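You operate a simulated robot arm through the tools that you are given. There is no shell and no other tool. Be economical: measure what you need, move in short steps, check, and stop when the job is done.

You are at the controls of a simulated robot arm. One attempt, no reset.

JOB
Close the rework bench: brush off the dust and park roller, height slider and tilt lever.
Fine: bench brush, then put it back; film roller back to its start, height slider down to nought, tilt lever back. Set down upright: bench brush. What is to be rubbed or washed off counts as gone when no trace of it is left.
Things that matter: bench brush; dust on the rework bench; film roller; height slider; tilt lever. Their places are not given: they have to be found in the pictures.

The check looks at the end state, three seconds after you hand in, the way a careful person would. Anything else that was tipped, shoved, dropped, spilled or broken makes it a failure.

ROBOT AND FRAMES
A 6-joint arm with a two-finger parallel gripper, fixed in place. Base frame: the origin is at the foot of the arm, x ahead of it, y to its left, z up; the work surface is at about z = 883. Readings come in mm, degrees, newtons and seconds.
With the tool pointing down near the work surface it reaches from about 240 to 660 mm from the base axis. Its first joint turns from -66.0 to 66.0 degrees. Payload 2.9 kg.
The TCP is the grasp point between the finger pads, 30 mm short of the fingertips. In the tool frame z runs along the fingers and y along their closing line. Largest opening 110 mm; finger width 20, thickness 10; the body of the gripper, 48 by 112 mm, starts 55 mm behind the TCP.
Orientation is that of the tool frame in the base frame, as [roll, pitch, yaw] about the fixed x, y, z axes, in that order (R = Rz(yaw) Ry(pitch) Rx(roll)). With the fingers straight down and closing along the base's y, the tool's x points along the base's -x, its y along +y and its z along -z.

CONTROLS
- The arm moves only by the tool move_arm. Its argument "increments" is a list that holds one entry, the list of rows, each a list of 7 numbers: the shift along the base's x, y, z in m, then the turn, a rotation vector about the base's x, y, z in degrees, then the finger opening in m, from 0 to 0.11. In form: [[[tx, ty, tz, rx, ry, rz, gripper], ...]]. A call has 1 to 8 rows; each row shifts and turns the commanded pose from where the row before left it. Each row takes 0.2 s and may step no farther than 50 mm and 8.6 degrees from the row before; otherwise, or with a gripper value out of range, the whole call is refused. Where a pose cannot be reached the arm comes as near as it can. A force on the tool above 50 N (or 10 N above the force at the start of the call, whichever is more), or a blocked arm, ends the call early, and 0.2 s more pass. Each finger travels about 108 mm/s and halts on what it meets, pressing with about 22 N; the grip force reading is that of the motor and also rises with nothing between the fingers. The clock runs only during rows and for 0.2 s after the last one: add rows that do not move to give the fingers time. The reply holds the time, the measured pose of the TCP, the force on the tool along the base axes, the opening and the grip force, in the units named above and with some noise, with the torque about the TCP (base axes, N m) and any sound that the robot's microphone picked up.
- Cameras (640 x 400 px; columns grow to the right, rows downward): "scene" is fixed at [92.7, 451.3, 1376.6]; the picture's right is [-0.57, -0.82, 0.00], its down [-0.53, 0.36, -0.77] and it looks along [0.63, -0.44, -0.64] (base axes); focal length 214 px, centre (320, 200). "wrist" rides on the gripper at [72, 17, -103] in the tool frame; the picture's right is [-0.23, 0.97, 0.00], its down [-0.76, -0.18, -0.62] and it looks along [-0.61, -0.14, 0.78] (tool axes); focal length 222 px, centre (320, 200).
- capture(camera): a new picture of that camera. It takes no simulated time.
- pixel_to_xyz(camera, pixels): for up to 12 pixels [column, row] of the newest picture of that camera ("zoom" is the newest enlarged one), the place [x, y, z] in the base frame of the surface seen there, good to about 2 mm. It takes no simulated time.
- zoom(camera, box): a new picture of the part [left, top, right, bottom] of that camera's present view, enlarged. It takes no simulated time.
- hand_in(): hands the job in; it is judged then, once.

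Go step by step. Measure first, check grasps and placings, and put right what went wrong. The budget is 80 turns and 34 pictures, counting those below and the enlarged ones. Unless the task says otherwise, let go and move clear before handing in, and close with one line.

The tools are called as name(argument=value, ...) on one line, values as JSON. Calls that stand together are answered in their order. move_arm: Moves the arm, as the interface text tells. Its arguments: {"type":"object","properties":{"increments":{"type":"array","items":{"type":"array","items":{"type":"array","items":{"type":"number"}}}}},"required":["increments"]} The other tools are called the same way: capture (camera) takes a picture; pixel_to_xyz (camera, pixels) gives the place of the surface under pixels of a picture; zoom (camera, box) takes an enlarged picture of a part of a camera's view; hand_in () hands the job in.

At the start:

```text
clock: 0.0
position: [446.9, -10.8, 1257.8]
orientation: [179.8, 0.0, -180.0]
contact_force: [-0.3, 0.0, -0.4]
wrist_torque: [-0.02, -0.01, 0.0]
finger_gap: 109.7
grip_force: 0.2
```

scene: 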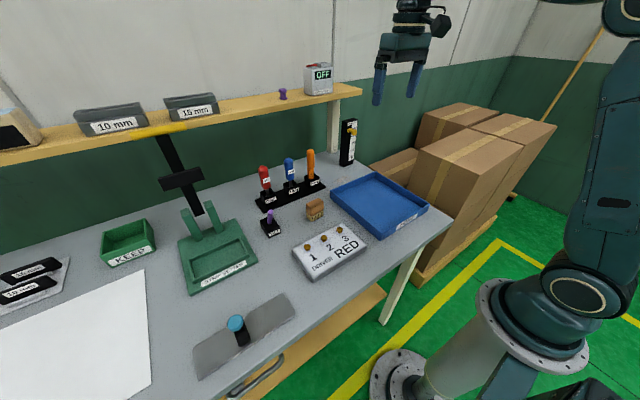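
wrist: 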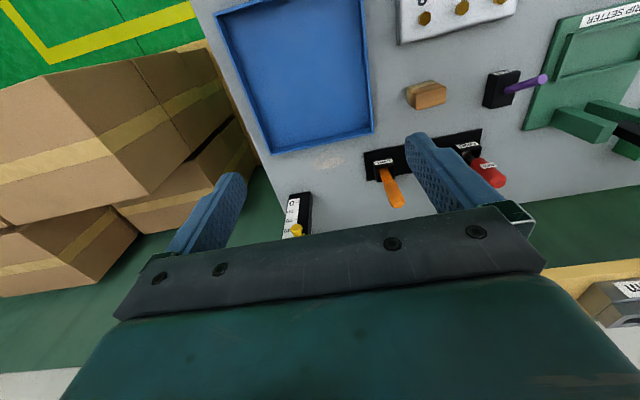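

The brown block at scene (315,209) may be the brush, the yellow knob at (350,130) the slider, the purple stick at (270,220) the lever, and the blue knob at (237,325) the roller. I'll zoom in to check.

zoom(camera="scene", box=[240, 110, 400, 250])

zoom(camera="scene", box=[170, 250, 330, 390])

zoom(camera="wrist", box=[260, 60, 560, 260])

```text
2.86 times, centred on (320, 180) of scene
```

zoom: 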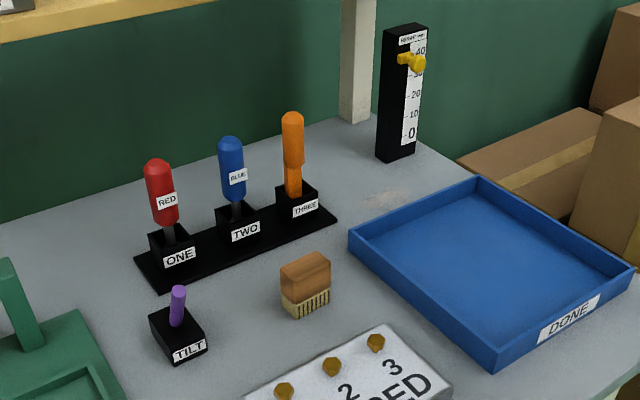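

```text
2.86 times, centred on (250, 320) of scene
```

zoom: 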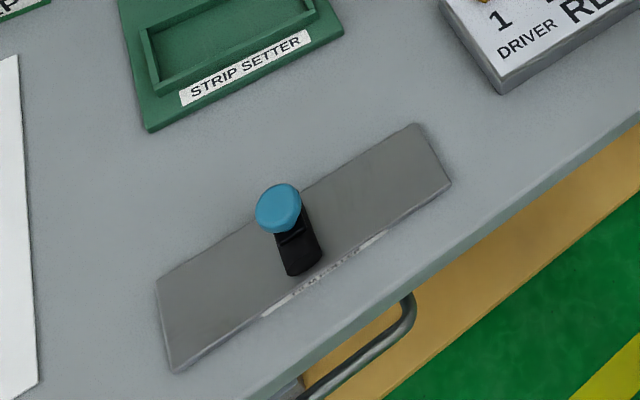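

```text
2.00 times, centred on (410, 160) of wrist
```

zoom: 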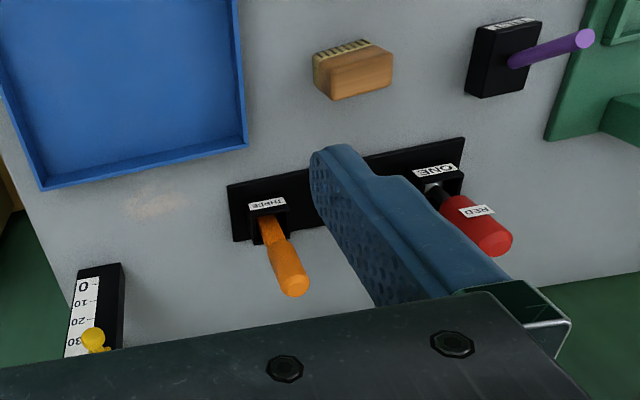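

Dust shows at wrist (335,160), between the tray and slider. Next I'll measure the parts.

pixel_to_xyz(camera="wrist", pixels=[[335, 160], [320, 160], [350, 160], [335, 150], [335, 170], [430, 97], [412, 90], [445, 90], [297, 230], [540, 80], [500, 90], [292, 200]])

pixel_to_xyz(camera="scene", pixels=[[239, 324], [244, 340], [200, 360], [280, 310], [351, 131], [349, 130], [270, 214], [269, 227], [316, 203], [314, 215], [210, 318], [275, 281]])

pixel_to_xyz(camera="zoom", pixels=[[315, 60], [390, 60], [335, 98], [370, 42], [355, 75], [510, 60], [585, 40], [490, 30], [475, 90], [110, 205], [190, 205], [95, 340]])

```text
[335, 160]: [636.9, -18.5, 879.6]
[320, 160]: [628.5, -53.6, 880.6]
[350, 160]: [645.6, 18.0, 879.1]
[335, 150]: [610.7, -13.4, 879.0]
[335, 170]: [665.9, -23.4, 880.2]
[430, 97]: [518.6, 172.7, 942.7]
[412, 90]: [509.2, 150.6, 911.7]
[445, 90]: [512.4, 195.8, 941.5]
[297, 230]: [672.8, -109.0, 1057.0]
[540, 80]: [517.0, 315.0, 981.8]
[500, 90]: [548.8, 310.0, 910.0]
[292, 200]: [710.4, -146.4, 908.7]
```

```text
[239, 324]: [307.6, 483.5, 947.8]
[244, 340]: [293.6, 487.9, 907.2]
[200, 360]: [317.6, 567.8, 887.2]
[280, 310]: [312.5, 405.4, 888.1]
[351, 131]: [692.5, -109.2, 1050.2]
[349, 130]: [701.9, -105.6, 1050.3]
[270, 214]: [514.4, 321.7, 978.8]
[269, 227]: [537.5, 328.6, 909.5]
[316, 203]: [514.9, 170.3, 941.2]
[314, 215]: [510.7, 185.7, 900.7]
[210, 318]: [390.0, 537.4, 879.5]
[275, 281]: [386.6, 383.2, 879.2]
```

```text
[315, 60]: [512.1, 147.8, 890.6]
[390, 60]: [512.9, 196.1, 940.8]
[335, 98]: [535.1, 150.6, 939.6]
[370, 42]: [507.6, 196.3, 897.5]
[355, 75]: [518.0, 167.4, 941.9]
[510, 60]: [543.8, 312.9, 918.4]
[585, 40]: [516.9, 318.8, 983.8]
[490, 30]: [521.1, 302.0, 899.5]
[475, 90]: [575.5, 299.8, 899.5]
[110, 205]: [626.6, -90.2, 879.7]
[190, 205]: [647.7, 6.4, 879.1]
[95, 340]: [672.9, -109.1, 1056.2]
```

The brush is about 30 x 50 x 60 mm at roughly (521,172). I'll go over it for a closer look.

move_arm(increments=[[[0, 0.031, -0.03, 0, 0, 0, 0.11], [0, 0.031, -0.03, 0, 0, 0, 0.11], [0, 0.031, -0.03, 0, 0, 0, 0.11], [0, 0.031, -0.03, 0, 0, 0, 0.11], [0, 0.031, -0.03, 0, 0, 0, 0.11], [0, 0.031, -0.03, 0, 0, 0, 0.11]]])

capture(camera="wrist")

```text
clock: 1.4
position: [446.6, 173.7, 1074.1]
orientation: [179.9, 0.0, 179.9]
contact_force: [0.2, -0.8, -0.1]
wrist_torque: [0.03, 0.0, 0.03]
finger_gap: 110.1
grip_force: 0.1
```

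```text
28 pictures are left
```

wrist: 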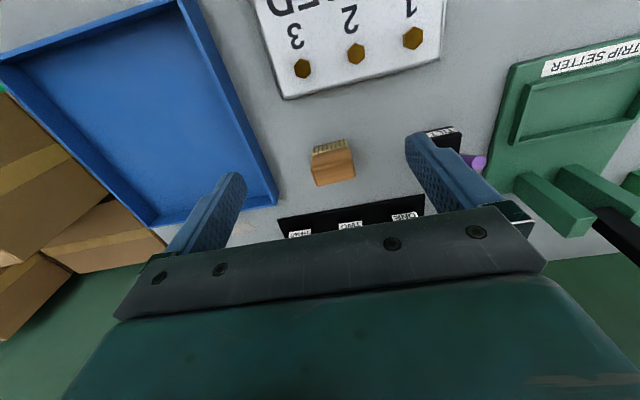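

The brush sits clear between the fingers at wrist (333,165). I'll measure its top corners.

pixel_to_xyz(camera="wrist", pixels=[[314, 157], [348, 151], [353, 175], [320, 183], [333, 166], [313, 148], [345, 142], [310, 205], [310, 215], [350, 202], [390, 195], [400, 190]])

zoom(camera="wrist", box=[260, 120, 420, 220])

```text
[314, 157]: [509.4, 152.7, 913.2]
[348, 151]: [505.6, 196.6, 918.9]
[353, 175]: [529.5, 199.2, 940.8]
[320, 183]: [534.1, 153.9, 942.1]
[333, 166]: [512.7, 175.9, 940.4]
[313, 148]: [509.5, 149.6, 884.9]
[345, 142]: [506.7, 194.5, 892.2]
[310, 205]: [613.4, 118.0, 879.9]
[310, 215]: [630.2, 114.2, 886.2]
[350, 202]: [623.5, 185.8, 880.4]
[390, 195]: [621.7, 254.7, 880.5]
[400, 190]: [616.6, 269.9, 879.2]
```

```text
4.00 times, centred on (340, 170) of wrist
```

zoom: 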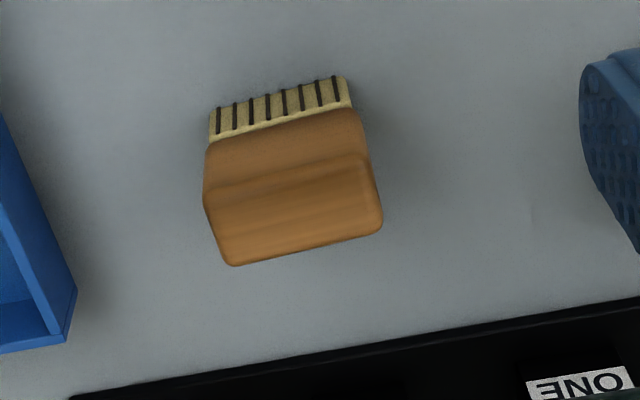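

The brush centre is about (520.5,175), yawed about 4.5°. I'll align, descend to z≈925, and grip along y.

move_arm(increments=[[[0.037, 0.0005, 0, 0, 0, 4.5, 0.11], [0.037, 0.0005, 0, 0, 0, 0, 0.11], [0, 0, -0.045, 0, 0, 0, 0.11], [0, 0, -0.045, 0, 0, 0, 0.11], [0, 0, -0.04, 0, 0, 0, 0.11], [0, 0, -0.019, 0, 0, 0, 0.11], [0, 0, 0, 0, 0, 0, 0.11]]])

capture(camera="wrist")

```text
clock: 3.0
position: [520.1, 174.7, 931.0]
orientation: [179.8, -0.1, -175.4]
contact_force: [-0.4, -0.1, -0.6]
wrist_torque: [-0.02, -0.01, 0.03]
finger_gap: 110.2
grip_force: 0.0
```

```text
26 pictures are left
```

wrist: 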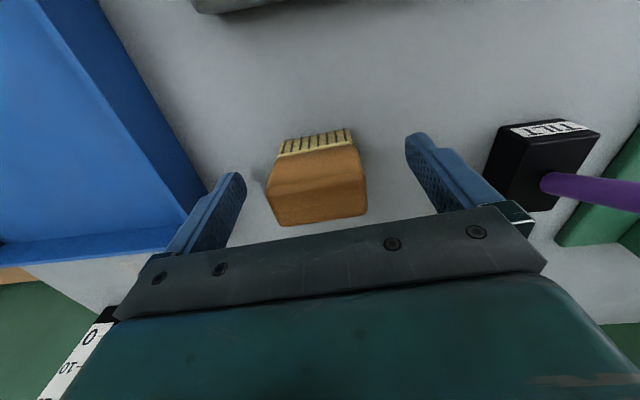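

The fingers straddle the brush squarely, so I'll lower a little and close.

move_arm(increments=[[[0, 0, -0.004, 0, 0, 0, 0.11], [0, 0, 0, 0, 0, 0, 0.04], [0, 0, 0, 0, 0, 0, 0.04], [0, 0, 0, 0, 0, 0, 0.04], [0, 0, 0, 0, 0, 0, 0.04]]])

```text
clock: 4.2
position: [519.2, 175.8, 926.3]
orientation: [180.0, 0.1, -175.5]
contact_force: [0.7, -0.2, 1.5]
wrist_torque: [0.0, -0.01, 0.02]
finger_gap: 53.6
grip_force: 22.2
```

The brush is gripped (gap 53.6). I'll lift it and view the dust from the scene camera.

move_arm(increments=[[[0, 0, 0.04, 0, 0, 0, 0.04], [0, 0, 0.04, 0, 0, 0, 0.04], [0, -0.04, 0, 0, 0, 0, 0.04], [0, -0.04, 0, 0, 0, 0, 0.04]]])

zoom(camera="scene", box=[280, 130, 400, 220])

capture(camera="wrist")

```text
clock: 5.2
position: [518.8, 93.7, 1003.3]
orientation: [179.9, -0.1, -175.5]
contact_force: [-0.4, 0.2, -1.9]
wrist_torque: [0.0, -0.03, 0.01]
finger_gap: 53.4
grip_force: 22.2
```

```text
4.44 times, centred on (340, 175) of scene
```

zoom: 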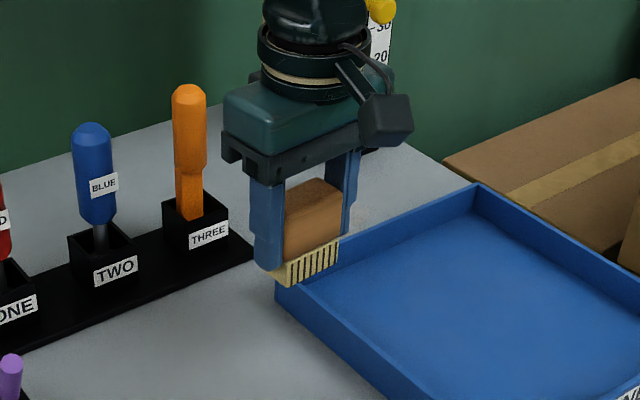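

```text
24 pictures are left
```

wrist: 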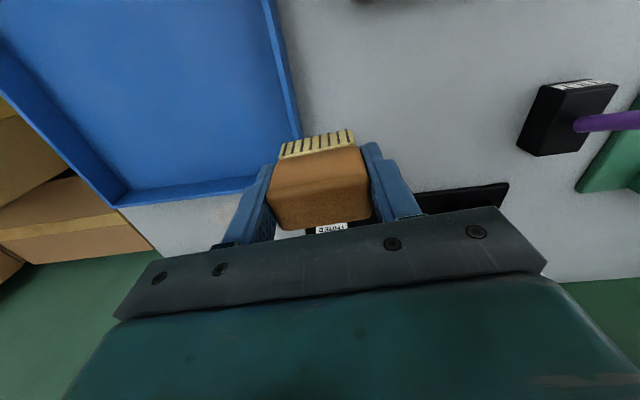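

The arm now hides the dust, so I'll measure the tray edge, rack and slider base around it.

pixel_to_xyz(camera="wrist", pixels=[[122, 204], [250, 185], [299, 133], [180, 194], [125, 215], [200, 205], [420, 195], [505, 185], [315, 231], [150, 255]])

pixel_to_xyz(camera="zoom", pixels=[[252, 250], [475, 190], [280, 290], [230, 225], [190, 95], [195, 210], [380, 10], [400, 170]])

```text
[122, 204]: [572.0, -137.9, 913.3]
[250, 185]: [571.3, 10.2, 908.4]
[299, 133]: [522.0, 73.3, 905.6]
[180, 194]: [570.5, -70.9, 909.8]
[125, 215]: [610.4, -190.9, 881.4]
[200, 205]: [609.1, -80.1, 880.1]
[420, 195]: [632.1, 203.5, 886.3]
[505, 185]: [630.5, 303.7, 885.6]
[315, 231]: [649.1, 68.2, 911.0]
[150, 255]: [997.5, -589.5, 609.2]
```

```text
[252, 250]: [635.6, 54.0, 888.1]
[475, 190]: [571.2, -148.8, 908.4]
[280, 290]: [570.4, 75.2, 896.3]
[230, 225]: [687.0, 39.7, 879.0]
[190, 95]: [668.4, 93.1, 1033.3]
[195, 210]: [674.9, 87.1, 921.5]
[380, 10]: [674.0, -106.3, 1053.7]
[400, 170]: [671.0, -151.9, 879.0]
```

The tray edge is at x≈573, the rack starts at y≥54, and the knob is at (674,-107,1053). The dust is near (638,-42). I'll carry the brush over at height, y first and then x.

move_arm(increments=[[[0, -0.038, 0, 0, 0, -4.5, 0.04], [0, -0.038, 0, 0, 0, 0, 0.04], [0, -0.038, 0, 0, 0, 0, 0.04], [0.037, 0, 0, 0, 0, 0, 0.04], [0.037, 0, 0, 0, 0, 0, 0.04], [0.037, 0, 0, 0, 0, 0, 0.04], [0, 0, 0, 0, 0, 0, 0.04]]])

zoom(camera="scene", box=[280, 110, 420, 215])

```text
clock: 6.8
position: [630.5, -20.2, 1005.0]
orientation: [179.8, 0.0, -180.0]
contact_force: [-0.2, 0.0, -1.4]
wrist_torque: [0.02, 0.03, 0.01]
finger_gap: 53.7
grip_force: 21.6
```

```text
3.81 times, centred on (350, 162) of scene
```

zoom: 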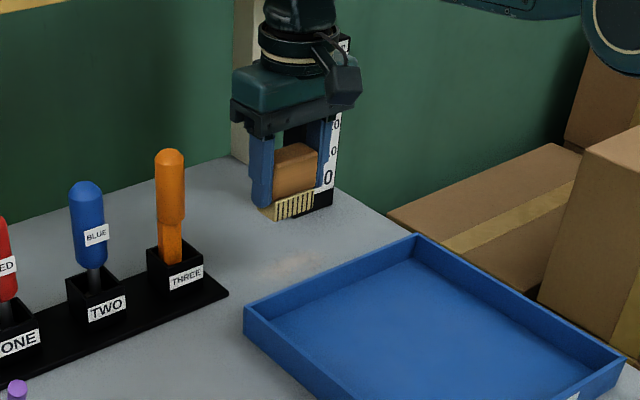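

Dust is visible now at zoom (265-320, 250-280). I'll measure it.

pixel_to_xyz(camera="zoom", pixels=[[320, 257], [258, 280], [290, 262], [300, 275], [280, 250], [290, 245], [335, 250], [245, 280], [296, 265]])

zoom(camera="scene", box=[320, 160, 370, 195])

```text
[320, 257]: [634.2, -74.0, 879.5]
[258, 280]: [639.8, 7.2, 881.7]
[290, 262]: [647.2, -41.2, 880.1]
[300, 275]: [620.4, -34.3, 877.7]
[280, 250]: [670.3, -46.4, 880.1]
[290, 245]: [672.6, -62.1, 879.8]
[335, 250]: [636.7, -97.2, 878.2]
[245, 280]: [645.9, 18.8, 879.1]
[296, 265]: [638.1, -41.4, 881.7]
```

```text
11.43 times, centred on (345, 178) of scene
```

zoom: 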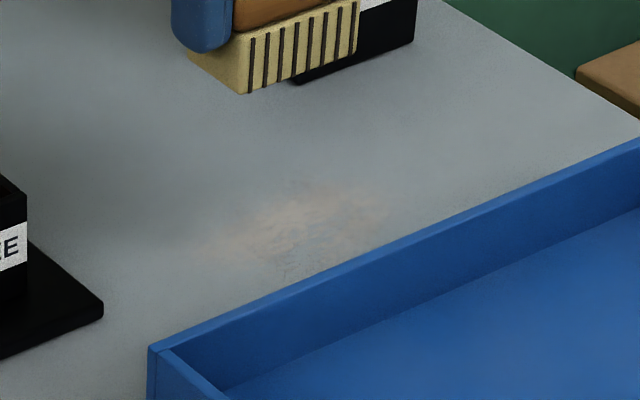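

pixel_to_xyz(camera="zoom", pixels=[[200, 248], [230, 225], [300, 183], [340, 188], [390, 205], [380, 225], [340, 250], [285, 280], [240, 262], [300, 225], [300, 310]])

```text
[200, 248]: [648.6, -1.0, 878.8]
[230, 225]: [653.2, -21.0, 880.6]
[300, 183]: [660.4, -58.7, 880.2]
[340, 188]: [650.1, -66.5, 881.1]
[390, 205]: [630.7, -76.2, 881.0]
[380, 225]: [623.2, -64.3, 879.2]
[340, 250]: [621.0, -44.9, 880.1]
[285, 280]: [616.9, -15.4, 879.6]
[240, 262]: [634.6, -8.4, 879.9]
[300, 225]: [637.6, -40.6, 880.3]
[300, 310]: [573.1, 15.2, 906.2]
```

Dust spans x 615–662 and y −77–0. I'll lower the brush at x≈622, y≈−20 until it touches.

move_arm(increments=[[[-0.008, 0, -0.04, 0, 0, 0, 0.04], [0, 0, -0.033, 0, 0, 0, 0.04], [0, 0, -0.004, 0, 0, 0, 0.04], [0, 0, -0.003, 0, 0, 0, 0.04], [0, 0, 0, 0, 0, 0, 0.04]]])

```text
clock: 8.0
position: [623.1, -20.3, 925.3]
orientation: [179.9, 0.1, 180.0]
contact_force: [-3.1, -0.9, 6.2]
wrist_torque: [-0.05, 0.14, -0.02]
finger_gap: 53.6
grip_force: 22.1
```

Light contact (6 N). Now sweeping.

move_arm(increments=[[[0, -0.018, 0, 0, 0, 0, 0.04], [0, -0.018, 0, 0, 0, 0, 0.04], [0.01, 0.018, 0, 0, 0, 0, 0.04], [0, 0.018, 0, 0, 0, 0, 0.04], [0, 0.018, 0, 0, 0, 0, 0.04], [0.01, 0, 0, 0, 0, 0, 0.04], [0, -0.018, 0, 0, 0, 0, 0.04], [0, -0.018, 0, 0, 0, 0, 0.04]]])

move_arm(increments=[[[0, -0.016, 0, 0, 0, 0, 0.04], [0.01, 0.013, 0, 0, 0, 0, 0.04], [0, 0.02, 0, 0, 0, 0, 0.04], [0, 0.02, 0, 0, 0, 0, 0.04], [0, -0.02, 0, 0, 0, 0, 0.04], [0, -0.02, 0, 0, 0, 0, 0.04], [0, 0.02, 0, 0, 0, 0, 0.04]]])

```text
clock: 9.8
position: [643.5, -36.9, 926.1]
orientation: [179.9, 0.0, -179.9]
contact_force: [0.7, 4.9, 13.2]
wrist_torque: [0.19, -0.04, 0.0]
finger_gap: 53.5
grip_force: 22.5
```

```text
clock: 11.4
position: [655.1, -21.4, 925.1]
orientation: [-180.0, 0.1, 179.8]
contact_force: [0.6, -8.0, 18.4]
wrist_torque: [-0.23, -0.1, 0.01]
finger_gap: 53.8
grip_force: 21.8
```

The strokes are done. I'll lift, back off and look.

move_arm(increments=[[[0, 0, 0.04, 0, 0, 0, 0.04], [0, 0, 0.045, 0, 0, 0, 0.04]]])

zoom(camera="scene", box=[320, 160, 370, 195])

```text
clock: 12.0
position: [654.2, -19.7, 1010.3]
orientation: [179.9, -0.3, -180.0]
contact_force: [-0.2, -0.7, -1.0]
wrist_torque: [0.02, 0.02, 0.0]
finger_gap: 53.5
grip_force: 22.1
```

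```text
11.43 times, centred on (345, 178) of scene
```

zoom: 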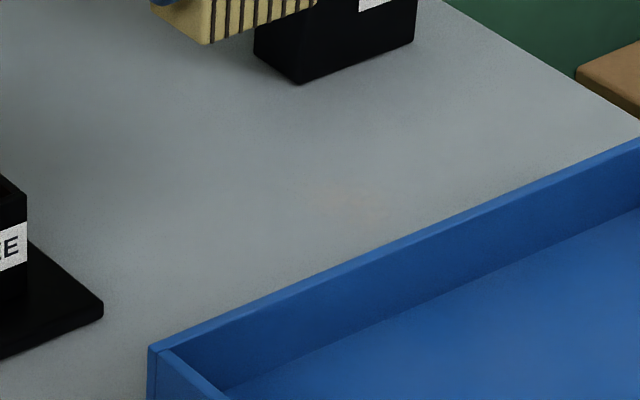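

A faint trace remains around zoom (345,200), about (640,−62). I'll sweep again a bit farther toward −y.

move_arm(increments=[[[-0.018, -0.02, 0, 0, 0, 0, 0.04], [0, 0, -0.045, 0, 0, 0, 0.04], [0, 0, -0.04, 0, 0, 0, 0.04], [0, 0, 0, 0, 0, 0, 0.04], [0, -0.012, 0, 0, 0, 0, 0.04], [0, -0.012, 0, 0, 0, 0, 0.04], [0, 0.015, 0, 0, 0, 0, 0.04], [0, 0.015, 0, 0, 0, 0, 0.04]]])

move_arm(increments=[[[-0.01, -0.015, 0, 0, 0, 0, 0.04], [0, -0.02, 0, 0, 0, 0, 0.04], [0.01, 0.003, 0, 0, 0, 0, 0.04], [0.008, 0.012, 0, 0, 0, 0, 0.04], [0, 0.02, 0, 0, 0, 0, 0.04], [0, -0.02, 0, 0, 0, 0, 0.04], [-0.01, -0.01, 0, 0, 0, 0, 0.04], [0, 0.02, 0, 0, 0, 0, 0.04]]])

move_arm(increments=[[[0, 0, 0.04, 0, 0, 0, 0.04], [0.01, 0.015, 0.045, 0, 0, 0, 0.04], [0, 0, 0, 0, 0, 0, 0.04]]])

zoom(camera="scene", box=[320, 160, 370, 195])

```text
clock: 13.8
position: [635.9, -32.9, 923.5]
orientation: [179.9, 0.1, 179.9]
contact_force: [0.9, -0.1, 1.7]
wrist_torque: [-0.04, -0.05, -0.01]
finger_gap: 53.6
grip_force: 22.2
```

```text
clock: 15.6
position: [632.8, -44.9, 924.9]
orientation: [180.0, 0.1, -180.0]
contact_force: [1.2, -1.7, 5.2]
wrist_torque: [-0.12, -0.11, 0.0]
finger_gap: 53.6
grip_force: 21.8
```

```text
clock: 16.4
position: [642.5, -29.4, 1008.6]
orientation: [179.9, -0.1, -179.9]
contact_force: [-0.9, -0.8, -1.5]
wrist_torque: [0.01, 0.03, 0.03]
finger_gap: 53.8
grip_force: 21.3
```

```text
11.43 times, centred on (345, 178) of scene
```

zoom: 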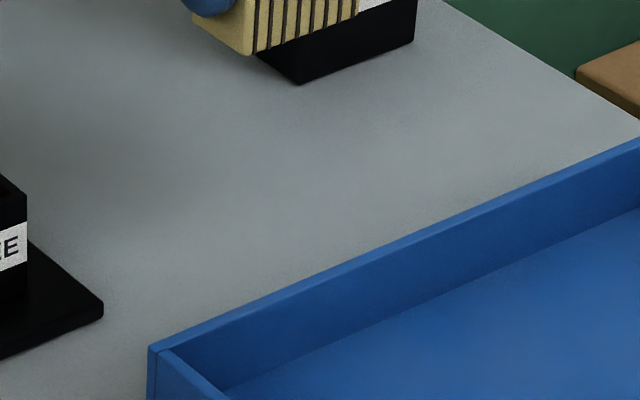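

The dust appears gone. I'll carry the brush back and check with the wrist camera on the way.

move_arm(increments=[[[-0.041, 0, 0, 0, 0, 0, 0.04], [-0.041, 0, 0, 0, 0, 0, 0.04], [-0.041, 0, 0, 0, 0, 0, 0.04], [0, 0.041, 0, 0, 0, 4.5, 0.04], [0, 0.041, 0, 0, 0, 0, 0.04], [0, 0.041, 0, 0, 0, 0, 0.04], [0, 0.041, 0, 0, 0, 0, 0.04], [0, 0.041, 0, 0, 0, 0, 0.04]]])

capture(camera="wrist")

zoom(camera="scene", box=[300, 110, 400, 200])

```text
clock: 18.2
position: [519.9, 175.1, 1008.9]
orientation: [-180.0, 0.0, -175.5]
contact_force: [0.3, -0.1, -0.5]
wrist_torque: [-0.03, 0.01, -0.03]
finger_gap: 53.6
grip_force: 22.1
```

```text
19 pictures are left
```

wrist: 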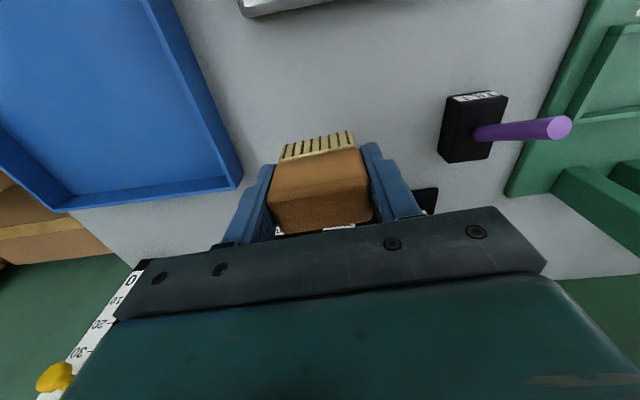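

```text
4.44 times, centred on (350, 155) of scene
```

zoom: 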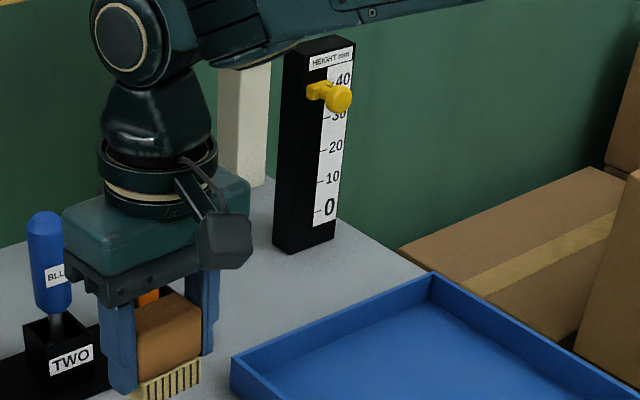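

No dust is left at zoom (250–300,270–330). I'll lower the brush at its start spot and measure the slider scale.

pixel_to_xyz(camera="zoom", pixels=[[330, 208], [333, 176], [335, 147], [338, 117], [342, 80], [315, 90], [340, 97], [320, 88], [290, 245], [315, 150], [332, 245], [345, 60]])

move_arm(increments=[[[0.0005, 0.0005, -0.04, 0, 0, 0, 0.04], [0, 0, -0.036, 0, 0, 0, 0.04], [0, 0, -0.004, 0, 0, 0, 0.04], [0, 0, -0.003, 0, 0, 0, 0.04], [0, 0, 0, 0, 0, 0, 0.04]]])

```text
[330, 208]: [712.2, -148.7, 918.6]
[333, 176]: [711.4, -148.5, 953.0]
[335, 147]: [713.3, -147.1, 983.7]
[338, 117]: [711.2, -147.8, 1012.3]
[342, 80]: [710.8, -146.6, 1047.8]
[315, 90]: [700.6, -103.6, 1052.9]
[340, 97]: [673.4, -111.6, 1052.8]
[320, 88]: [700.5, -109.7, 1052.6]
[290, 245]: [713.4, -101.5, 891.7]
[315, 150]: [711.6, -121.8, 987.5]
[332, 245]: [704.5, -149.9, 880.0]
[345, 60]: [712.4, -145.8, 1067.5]
```

```text
clock: 19.4
position: [521.3, 176.7, 925.6]
orientation: [179.8, 0.0, -175.6]
contact_force: [-0.1, 0.2, -1.0]
wrist_torque: [0.01, -0.01, 0.0]
finger_gap: 53.5
grip_force: 22.2
```

No contact yet; continue gently.

move_arm(increments=[[[0, 0, -0.002, 0, 0, 0, 0.04], [0, 0, -0.002, 0, 0, 0, 0.04], [0, 0, 0, 0, 0, 0, 0.04]]])

```text
clock: 20.2
position: [520.9, 176.5, 925.1]
orientation: [179.9, 0.2, -175.5]
contact_force: [-4.0, -1.3, 19.9]
wrist_torque: [-0.12, 0.11, -0.02]
finger_gap: 53.7
grip_force: 22.0
```

Firm contact. I'll ease up 2 mm, open, and rise.

move_arm(increments=[[[0, 0, 0.002, 0, 0, 0, 0.04], [0, 0, 0, 0, 0, 0, 0.07], [0, 0, 0, 0, 0, 0, 0.1], [0, 0, 0, 0, 0, 0, 0.11], [0, 0, 0.03, 0, 0, 0, 0.11], [0, 0, 0.045, 0, 0, 0, 0.11], [0, 0, 0.045, 0, 0, 0, 0.11], [-0.045, 0, 0.03, 0, 0, 0, 0.11]]])

capture(camera="wrist")

```text
refused: row 8 steps farther than a row can; nothing moved
```

```text
17 pictures are left
```

wrist: 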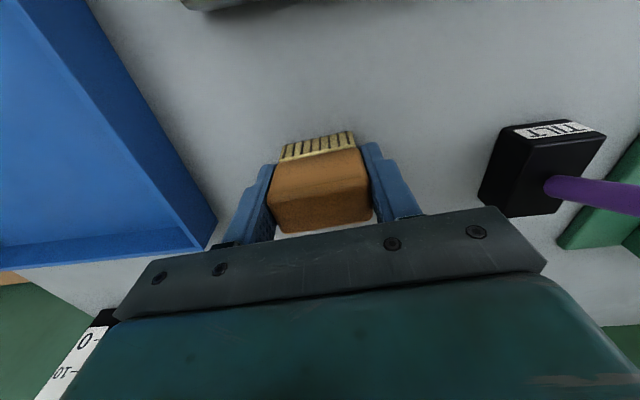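

The last row's step was too long; I'll resend it shortened.

move_arm(increments=[[[0, 0, 0.002, 0, 0, 0, 0.04], [0, 0, 0, 0, 0, 0, 0.07], [0, 0, 0, 0, 0, 0, 0.1], [0, 0, 0, 0, 0, 0, 0.11], [0, 0, 0.03, 0, 0, 0, 0.11], [0, 0, 0.045, 0, 0, 0, 0.11], [0, 0, 0.045, 0, 0, 0, 0.11], [-0.045, 0, 0.02, 0, 0, 0, 0.11]]])

capture(camera="wrist")

```text
clock: 22.0
position: [476.2, 175.0, 1064.3]
orientation: [179.9, 0.0, -175.5]
contact_force: [-0.5, -0.2, -0.3]
wrist_torque: [-0.03, -0.01, 0.04]
finger_gap: 109.8
grip_force: 0.2
```

```text
16 pictures are left
```

wrist: 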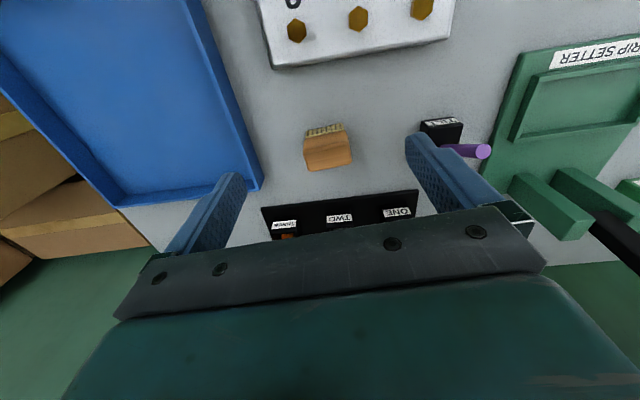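

The brush stands upright in place. Next, the tilt lever; I'll get a closer look at it from scene and wrist.

move_arm(increments=[[[-0.03, 0.04, 0, 0, 0, 0, 0.11], [-0.03, 0.04, 0, 0, 0, 0, 0.11], [0, 0.04, 0, 0, 0, 0, 0.05], [0, 0, 0, 0, 0, 0, 0.0], [0, 0, 0, 0, 0, 0, 0.0], [0, 0, 0, 0, 0, 0, 0.0]]])

zoom(camera="wrist", box=[240, 80, 420, 200])

zoom(camera="scene", box=[245, 195, 295, 245])

```text
clock: 23.4
position: [413.1, 300.1, 1064.1]
orientation: [179.9, 0.0, -175.5]
contact_force: [0.6, -0.1, 0.0]
wrist_torque: [0.01, 0.04, 0.0]
finger_gap: 0.0
grip_force: 22.3
```

```text
3.33 times, centred on (330, 140) of wrist
```

zoom: 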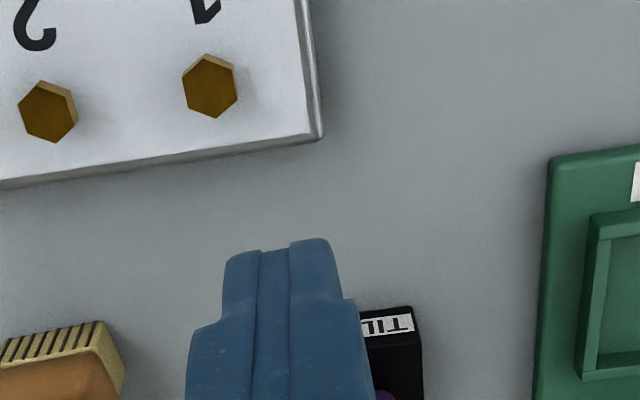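

```text
8.00 times, centred on (270, 220) of scene
```

zoom: 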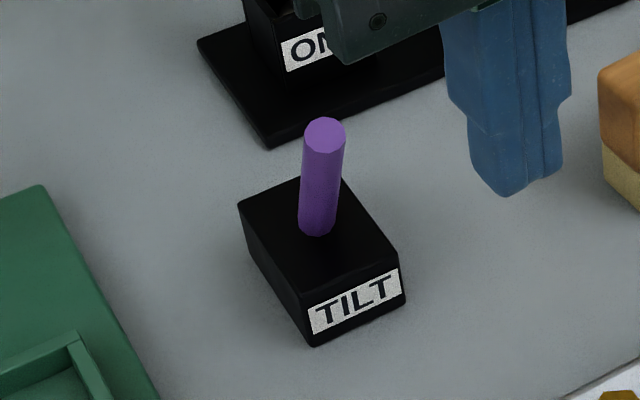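

The lever leans toward −x (front) with no marks on the box. I'll measure its axis and box.

pixel_to_xyz(camera="zoom", pixels=[[323, 135], [322, 165], [320, 200], [318, 232], [245, 205], [310, 295], [400, 262], [345, 182], [312, 340], [310, 150], [338, 150]])

```text
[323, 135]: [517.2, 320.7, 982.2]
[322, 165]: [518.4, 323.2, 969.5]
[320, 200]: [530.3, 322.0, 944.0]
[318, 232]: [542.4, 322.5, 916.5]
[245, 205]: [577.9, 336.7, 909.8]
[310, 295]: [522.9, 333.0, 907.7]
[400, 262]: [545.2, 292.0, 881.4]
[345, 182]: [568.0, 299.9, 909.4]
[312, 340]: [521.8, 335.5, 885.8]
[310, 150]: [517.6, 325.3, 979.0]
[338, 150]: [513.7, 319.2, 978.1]
```

Box centre is about (549,318), and the lever tip at (516,319,983) leans 24° toward me. I'll go in front of it with closed fingers.

move_arm(increments=[[[0.03, 0.009, 0, 0, 0, -4.5, 0], [0.04, 0.009, -0.02, 0, 0, 0, 0], [0.005, 0, -0.04, 0, 0, 0, 0], [0, 0, -0.034, 0, 0, 0, 0], [0, 0, 0, 0, 0, 0, 0]]])

move_arm(increments=[[[0.01, 0, 0, 0, 0, 0, 0], [0.01, 0, 0, 0, 0, 0, 0], [0.006, 0, 0, 0, 0, 0, 0], [0.006, 0, 0, 0, 0, 0, 0], [0, 0, 0, 0, 0, 0, 0]]])

```text
clock: 24.6
position: [492.4, 313.9, 970.9]
orientation: [179.9, -0.1, -180.0]
contact_force: [-0.2, 0.0, 0.0]
wrist_torque: [0.0, -0.02, 0.01]
finger_gap: 0.0
grip_force: 22.5
```

```text
clock: 25.8
position: [523.4, 314.6, 970.8]
orientation: [179.9, -0.1, -180.0]
contact_force: [-0.1, -0.2, -0.4]
wrist_torque: [0.01, 0.02, 0.0]
finger_gap: 0.0
grip_force: 21.5
```

There's almost no force though the lever should be touching. I'll look.

zoom(camera="scene", box=[245, 195, 295, 245])

```text
8.00 times, centred on (270, 220) of scene
```

zoom: 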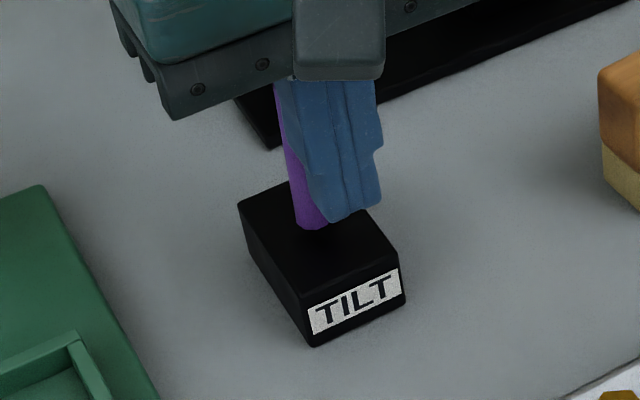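

The lever is moving with the finger. I'll keep pushing in small steps and watch the force.

move_arm(increments=[[[0.004, 0, 0, 0, 0, 0, 0], [0.004, 0, 0, 0, 0, 0, 0], [0, 0, 0, 0, 0, 0, 0]]])

move_arm(increments=[[[0.004, 0, 0, 0, 0, 0, 0], [0, 0, 0, 0, 0, 0, 0]]])

move_arm(increments=[[[0.004, 0, 0, 0, 0, 0, 0], [0, 0, 0, 0, 0, 0, 0]]])

```text
clock: 26.6
position: [532.6, 314.1, 969.7]
orientation: [180.0, 0.0, 180.0]
contact_force: [0.5, 0.4, 0.2]
wrist_torque: [0.01, -0.01, 0.03]
finger_gap: 0.0
grip_force: 21.6
```

```text
clock: 27.2
position: [534.1, 314.6, 970.6]
orientation: [180.0, -0.1, -180.0]
contact_force: [-0.9, -0.2, 0.0]
wrist_torque: [0.01, 0.0, 0.02]
finger_gap: 0.0
grip_force: 21.6
```

```text
clock: 27.8
position: [539.7, 314.7, 969.3]
orientation: [-180.0, -0.1, -179.9]
contact_force: [-0.7, -0.1, -0.4]
wrist_torque: [-0.02, -0.01, -0.01]
finger_gap: 0.1
grip_force: 22.8
```

Still no stop, and the finger front is at about x=549. I'll look at the lever's angle.

zoom(camera="scene", box=[245, 195, 295, 245])

```text
8.00 times, centred on (270, 220) of scene
```

zoom: 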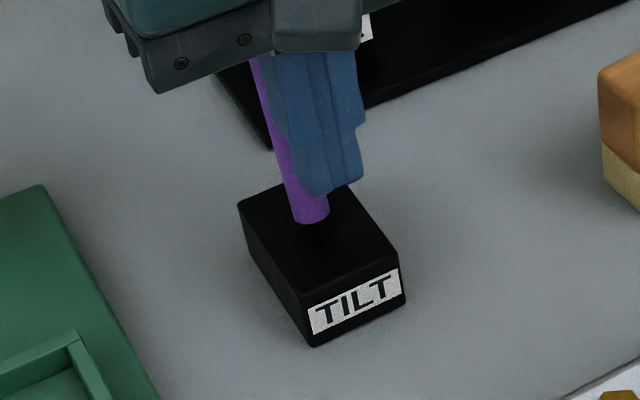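

It's past upright, so its range runs front to back. "Back" is the rear end, so I'll continue to the stop.

move_arm(increments=[[[0.004, 0, 0, 0, 0, 0, 0], [0.004, 0, 0, 0, 0, 0, 0], [0.004, 0, 0, 0, 0, 0, 0], [0, 0, 0, 0, 0, 0, 0]]])

move_arm(increments=[[[0.004, 0, 0, 0, 0, 0, 0], [0.003, 0, 0, 0, 0, 0, 0], [0, 0, 0, 0, 0, 0, 0]]])

move_arm(increments=[[[0.003, 0, 0, 0, 0, 0, 0], [0.003, 0, 0, 0, 0, 0, 0], [0, 0, 0, 0, 0, 0, 0]]])

```text
clock: 28.8
position: [548.9, 314.1, 970.5]
orientation: [-179.9, -0.3, -179.8]
contact_force: [-26.5, -3.3, 8.8]
wrist_torque: [0.1, 0.79, -0.05]
finger_gap: 0.0
grip_force: 22.1
```

```text
clock: 29.3
position: [548.4, 314.6, 970.1]
orientation: [-179.6, -1.2, -179.6]
contact_force: [-14.0, -4.9, 8.1]
wrist_torque: [-0.09, 0.35, -0.05]
finger_gap: 0.0
grip_force: 21.8
stopped in row 2: the force on the tool passed its limit at 54 N (the readings are from after the stop); the commanded pose is now the measured one
```

```text
clock: 29.8
position: [548.0, 314.8, 969.8]
orientation: [-179.0, -1.9, -179.4]
contact_force: [-13.6, -5.7, 9.2]
wrist_torque: [-0.11, 0.36, -0.02]
finger_gap: 0.0
grip_force: 22.0
stopped in row 2: the force on the tool passed its limit at 54 N (the readings are from after the stop); the commanded pose is now the measured one
```

It hit the stop at x≈548. I'll back off, straighten the tool and check.

move_arm(increments=[[[-0.02, 0, 0, 0, 0, 0, 0], [-0.03, 0, 0, 1, -1.9, -0.6, 0], [-0.02, 0, 0.04, 0, 0, 0, 0], [0, 0, 0.04, 0, 0, 0, 0]]])

zoom(camera="scene", box=[245, 195, 295, 245])

```text
clock: 30.8
position: [479.2, 314.7, 1049.1]
orientation: [179.9, 0.1, 180.0]
contact_force: [0.5, 0.1, 0.3]
wrist_torque: [0.03, 0.0, 0.02]
finger_gap: 0.0
grip_force: 21.6
```

```text
8.00 times, centred on (270, 220) of scene
```

zoom: 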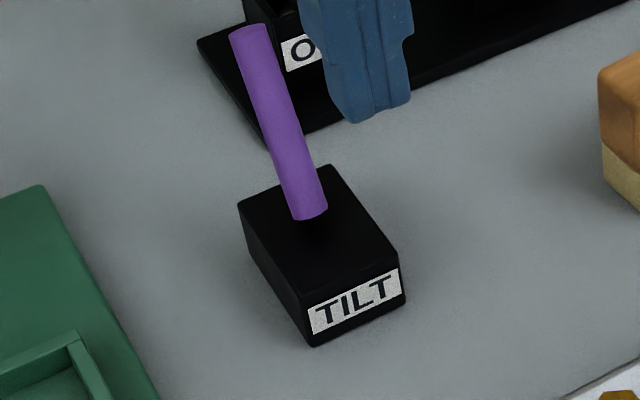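

The lever rests fully back. Next the slider: I'll rise and travel to y≈−108, tilting the tool 40° outward on the way.

move_arm(increments=[[[0, -0.03, 0.035, 0, 0, 0, 0], [0, -0.03, 0.035, 0, 0, 0, 0], [0, -0.046, 0, 0, 0, 0, 0], [0, -0.046, 0, 0, 0, 0, 0], [0, -0.046, 0, 0, 0, 0, 0], [0, -0.046, 0, 0, 0, 0, 0], [0, -0.046, 0, 0, 0, 0, 0], [0, -0.046, 0, 0, 0, 0, 0]]])

move_arm(increments=[[[0, -0.0467, 0, 0, -8, 0, 0], [0, -0.04, 0, 0, -8, 0, 0], [0.03, 0, 0, 0, -8, 0, 0], [0.03, 0, 0, 0, -8, 0, 0], [0.03, 0, 0, 0, -8, 0, 0], [0.03, 0, 0, 0, 0, 0, 0], [0, 0, 0, 0, 0, 0, 0]]])

capture(camera="wrist")

```text
clock: 32.6
position: [482.7, -23.0, 1119.9]
orientation: [179.9, 0.0, -179.9]
contact_force: [0.5, -0.3, 0.2]
wrist_torque: [0.02, 0.03, 0.03]
finger_gap: 0.0
grip_force: 22.0
```

```text
clock: 34.2
position: [600.4, -106.2, 1121.4]
orientation: [-180.0, 40.0, -180.0]
contact_force: [0.8, 0.3, 0.6]
wrist_torque: [-0.02, 0.0, -0.02]
finger_gap: 0.3
grip_force: 21.6
```

```text
10 pictures are left
```

wrist: 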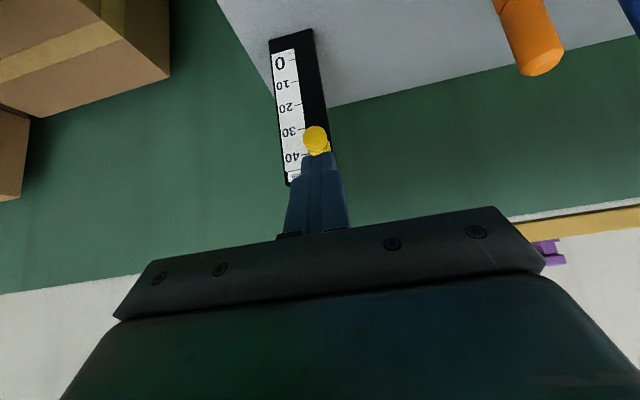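

The fingers line up with the yellow knob at (316,137). I'll measure it and the ticks.

pixel_to_xyz(camera="wrist", pixels=[[316, 137], [310, 130], [325, 148], [318, 152], [297, 60], [300, 130], [303, 155], [315, 80], [304, 178], [312, 40]])

```text
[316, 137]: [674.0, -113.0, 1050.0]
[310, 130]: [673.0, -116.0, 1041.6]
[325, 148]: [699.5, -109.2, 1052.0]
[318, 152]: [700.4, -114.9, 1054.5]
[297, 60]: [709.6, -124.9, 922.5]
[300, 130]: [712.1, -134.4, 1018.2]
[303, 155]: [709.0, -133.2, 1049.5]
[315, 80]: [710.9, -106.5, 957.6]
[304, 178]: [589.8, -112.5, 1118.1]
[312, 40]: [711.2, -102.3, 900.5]
```

The knob sits at about (685,−112,1049). I'll move over it and push down.

move_arm(increments=[[[0.04, -0.006, 0, 0, 0, 0, 0], [0.038, 0, 0, 0, 0, 0, 0], [0, 0, -0.01, 0, 0, 0, 0], [0, 0, -0.015, 0, 0, 0, 0], [0, 0, -0.015, 0, 0, 0, 0], [0, 0, 0, 0, 0, 0, 0]]])

```text
clock: 35.6
position: [678.1, -111.3, 1078.6]
orientation: [179.9, 40.1, 180.0]
contact_force: [-0.7, -0.2, -0.9]
wrist_torque: [-0.01, 0.0, 0.0]
finger_gap: 0.0
grip_force: 21.5
```

move_arm(increments=[[[0, 0, -0.02, 0, 0, 0, 0], [0, 0, -0.02, 0, 0, 0, 0], [0, 0, 0, 0, 0, 0, 0]]])

zoom(camera="scene", box=[320, 110, 380, 170])

```text
clock: 36.4
position: [677.1, -114.4, 1039.5]
orientation: [-180.0, 40.1, 180.0]
contact_force: [0.1, 0.3, 0.6]
wrist_torque: [0.01, 0.01, -0.03]
finger_gap: 0.1
grip_force: 22.0
```

```text
6.67 times, centred on (350, 140) of scene
```

zoom: 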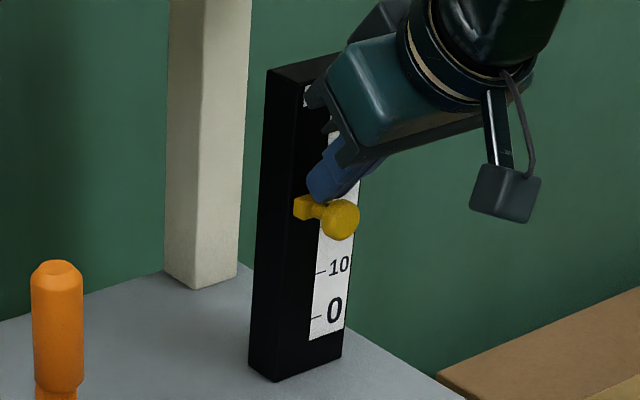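

It slides easily. I'll continue down and slow near zero.

move_arm(increments=[[[0, 0, -0.02, 0, 0, 0, 0], [0, 0, -0.02, 0, 0, 0, 0], [0, 0, -0.02, 0, 0, 0, 0], [0, 0, -0.01, 0, 0, 0, 0], [0, 0, 0, 0, 0, 0, 0]]])

move_arm(increments=[[[0, 0, -0.004, 0, 0, 0, 0], [0, 0, -0.003, 0, 0, 0, 0], [0, 0, 0, 0, 0, 0, 0]]])

zoom(camera="scene", box=[320, 110, 380, 170])

```text
clock: 37.6
position: [678.5, -114.0, 969.3]
orientation: [180.0, 40.2, -180.0]
contact_force: [0.6, 0.3, -0.1]
wrist_torque: [-0.02, 0.04, -0.02]
finger_gap: 0.0
grip_force: 23.1
```

```text
clock: 38.4
position: [678.3, -113.7, 962.2]
orientation: [179.9, 40.0, 179.9]
contact_force: [0.2, -0.7, 0.5]
wrist_torque: [0.01, 0.0, 0.04]
finger_gap: 0.0
grip_force: 22.0
```

```text
6.67 times, centred on (350, 140) of scene
```

zoom: 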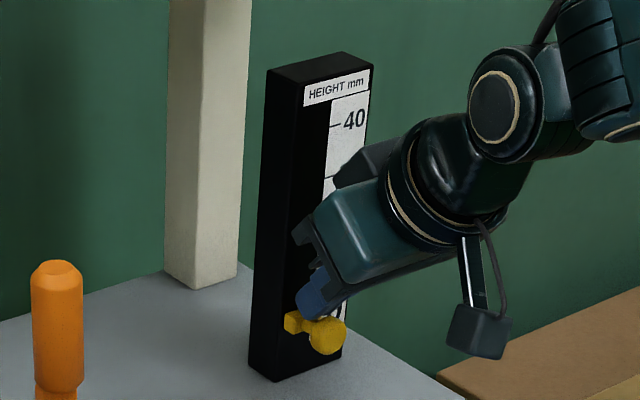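

It's near zero. I'll push on gently until the end stop.

move_arm(increments=[[[0, 0, -0.003, 0, 0, 0, 0], [0, 0, -0.003, 0, 0, 0, 0], [0, 0, 0, 0, 0, 0, 0]]])

pixel_to_xyz(camera="zoom", pixels=[[292, 313], [292, 321], [292, 331], [325, 335], [330, 120], [340, 335]])

```text
clock: 39.2
position: [678.0, -112.8, 957.1]
orientation: [-180.0, 40.1, -179.9]
contact_force: [1.5, 0.4, 0.1]
wrist_torque: [0.01, 0.02, 0.01]
finger_gap: 0.0
grip_force: 22.1
```

```text
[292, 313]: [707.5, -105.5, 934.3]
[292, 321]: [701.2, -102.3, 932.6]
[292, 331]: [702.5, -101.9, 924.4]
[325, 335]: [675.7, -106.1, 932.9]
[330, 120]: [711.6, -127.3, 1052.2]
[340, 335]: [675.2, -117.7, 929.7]
```

move_arm(increments=[[[0, 0, -0.002, 0, 0, 0, 0], [0, 0, -0.002, 0, 0, 0, 0], [0, 0, 0, 0, 0, 0, 0]]])

move_arm(increments=[[[0, 0, -0.002, 0, 0, 0, 0], [0, 0, -0.002, 0, 0, 0, 0], [0, 0, 0, 0, 0, 0, 0]]])

```text
clock: 40.0
position: [680.1, -114.2, 954.4]
orientation: [179.9, 40.3, -179.9]
contact_force: [-3.1, 1.8, 10.4]
wrist_torque: [0.01, -0.01, 0.05]
finger_gap: 0.1
grip_force: 22.1
```

```text
clock: 40.8
position: [680.8, -112.5, 952.8]
orientation: [-180.0, 40.6, -179.9]
contact_force: [-1.7, 1.5, 25.6]
wrist_torque: [0.06, -0.24, 0.08]
finger_gap: 0.1
grip_force: 22.2
```

The end stop is reached (25 N) at the zero mark. I'll retreat upward and back, untilting.

move_arm(increments=[[[0, 0, 0.03, 0, 0, 0, 0], [-0.02, 0, 0.04, 0, 0, 0, 0], [-0.03, 0, 0.04, 0, 8, 0, 0], [-0.03, 0, 0.04, 0, 8, 0, 0], [-0.045, 0, 0.01, 0, 8, 0, 0], [-0.045, 0, 0, 0, 8, 0, 0], [-0.045, 0, 0, 0, 8, 0, 0], [-0.045, 0.02, 0, 0, 0, 0, 0]]])

zoom(camera="scene", box=[320, 110, 380, 170])

```text
clock: 42.6
position: [416.3, -93.8, 1105.1]
orientation: [179.8, 0.0, -180.0]
contact_force: [-0.6, 1.1, -0.3]
wrist_torque: [-0.01, 0.0, -0.01]
finger_gap: 0.0
grip_force: 22.0
```

```text
6.67 times, centred on (350, 140) of scene
```

zoom: 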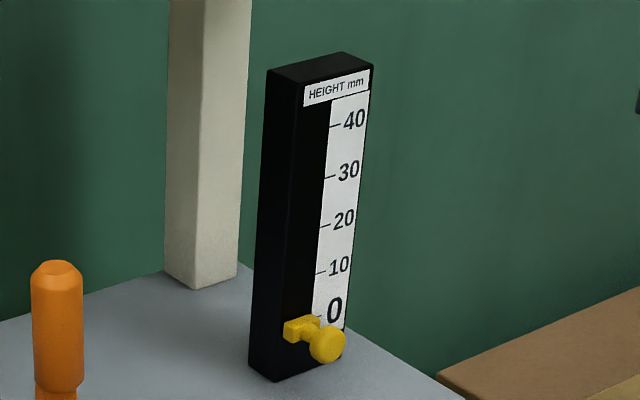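

The slider is at 0. I'll now swing to view the roller.

move_arm(increments=[[[-0.0173, 0.0407, 0.004, 0, 0, 7.1, 0], [-0.0173, 0.0407, 0.004, 0, 0, 7.1, 0], [-0.0173, 0.0407, 0.004, 0, 0, 7.1, 0], [-0.0173, 0.0407, 0.004, 0, 0, 7.1, 0], [-0.0173, 0.0407, 0.004, 0, 0, 7.1, 0], [-0.0173, 0.0407, 0.004, 0, 0, 7.1, 0], [-0.0173, 0.0407, 0.004, 0, 0, 7.1, 0], [-0.0173, 0.0407, 0.004, 0, 0, 7.1, 0]]])

move_arm(increments=[[[-0.0173, 0.0407, 0.004, 0, 0, 0, 0], [-0.0173, 0.0407, 0.004, 0, 0, 0, 0], [-0.0173, 0.0407, 0.004, 0, 0, 0, 0], [0, 0, 0, 0, 0, 0, 0]]])

capture(camera="wrist")

```text
clock: 44.4
position: [279.0, 231.1, 1138.8]
orientation: [179.9, -0.1, -123.1]
contact_force: [-0.7, 0.2, 0.5]
wrist_torque: [0.02, 0.0, -0.01]
finger_gap: 0.2
grip_force: 21.7
```

```text
clock: 45.4
position: [227.8, 353.8, 1152.7]
orientation: [179.9, 0.1, -123.2]
contact_force: [-0.4, 0.0, -0.5]
wrist_torque: [-0.02, -0.01, 0.01]
finger_gap: 0.1
grip_force: 22.0
```

```text
6 pictures are left
```

wrist: 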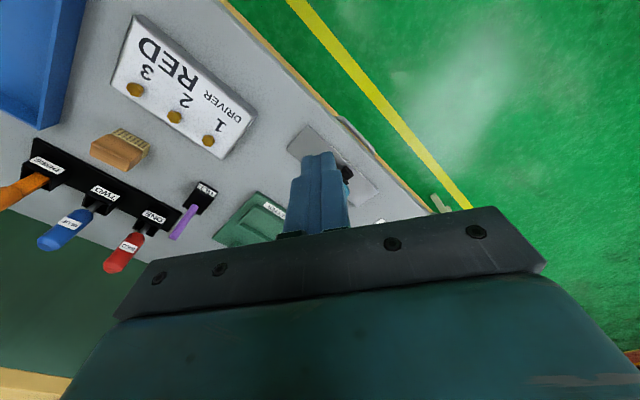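

The roller is hidden behind the fingers in this view. I'll use a tight scene zoom to find any start mark.

zoom(camera="scene", box=[190, 285, 300, 385])

```text
4.00 times, centred on (245, 335) of scene
```

zoom: 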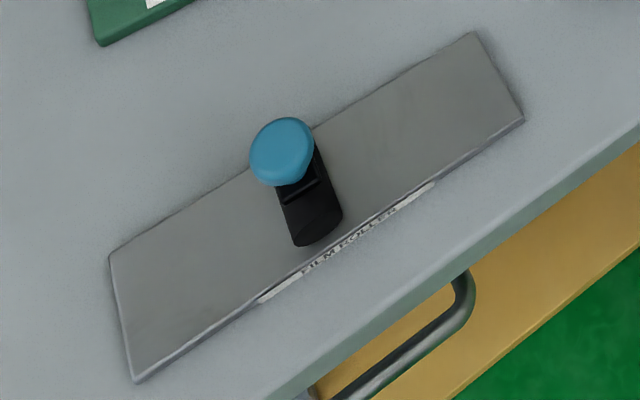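

pixel_to_xyz(camera="zoom", pixels=[[110, 258], [135, 378], [474, 35], [521, 120], [282, 150], [290, 195], [312, 165], [300, 240], [338, 215], [280, 125], [260, 298], [433, 185]])

```text
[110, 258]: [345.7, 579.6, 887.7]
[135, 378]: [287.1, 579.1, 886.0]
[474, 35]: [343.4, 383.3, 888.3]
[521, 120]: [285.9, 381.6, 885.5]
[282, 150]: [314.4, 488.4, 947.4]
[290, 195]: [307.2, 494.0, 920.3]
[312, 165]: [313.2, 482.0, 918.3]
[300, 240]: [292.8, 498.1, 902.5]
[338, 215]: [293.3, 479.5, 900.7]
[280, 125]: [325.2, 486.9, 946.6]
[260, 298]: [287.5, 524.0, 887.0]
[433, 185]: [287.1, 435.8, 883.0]
```

No start mark is visible from here. I'll open the fingers and go lower for a wrist view of the plate.

move_arm(increments=[[[0, 0, -0.04, 0, 0, 0, 0.05], [0, 0, -0.04, 0, 0, 0, 0.11], [0, 0, -0.03, 0, 0, 0, 0.11], [0, 0, 0, 0, 0, 0, 0.11]]])

zoom(camera="wrist", box=[230, 80, 450, 220])

```text
clock: 46.4
position: [228.8, 352.3, 1043.4]
orientation: [179.9, 0.2, -123.3]
contact_force: [-0.7, 0.5, 0.2]
wrist_torque: [0.03, -0.02, 0.01]
finger_gap: 110.1
grip_force: 0.0
```

```text
2.86 times, centred on (340, 150) of wrist
```

zoom: 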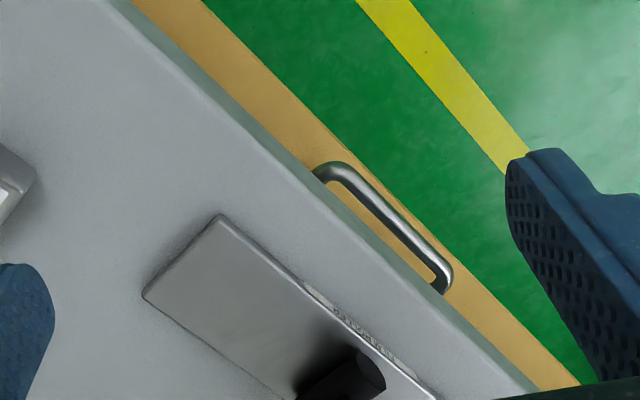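

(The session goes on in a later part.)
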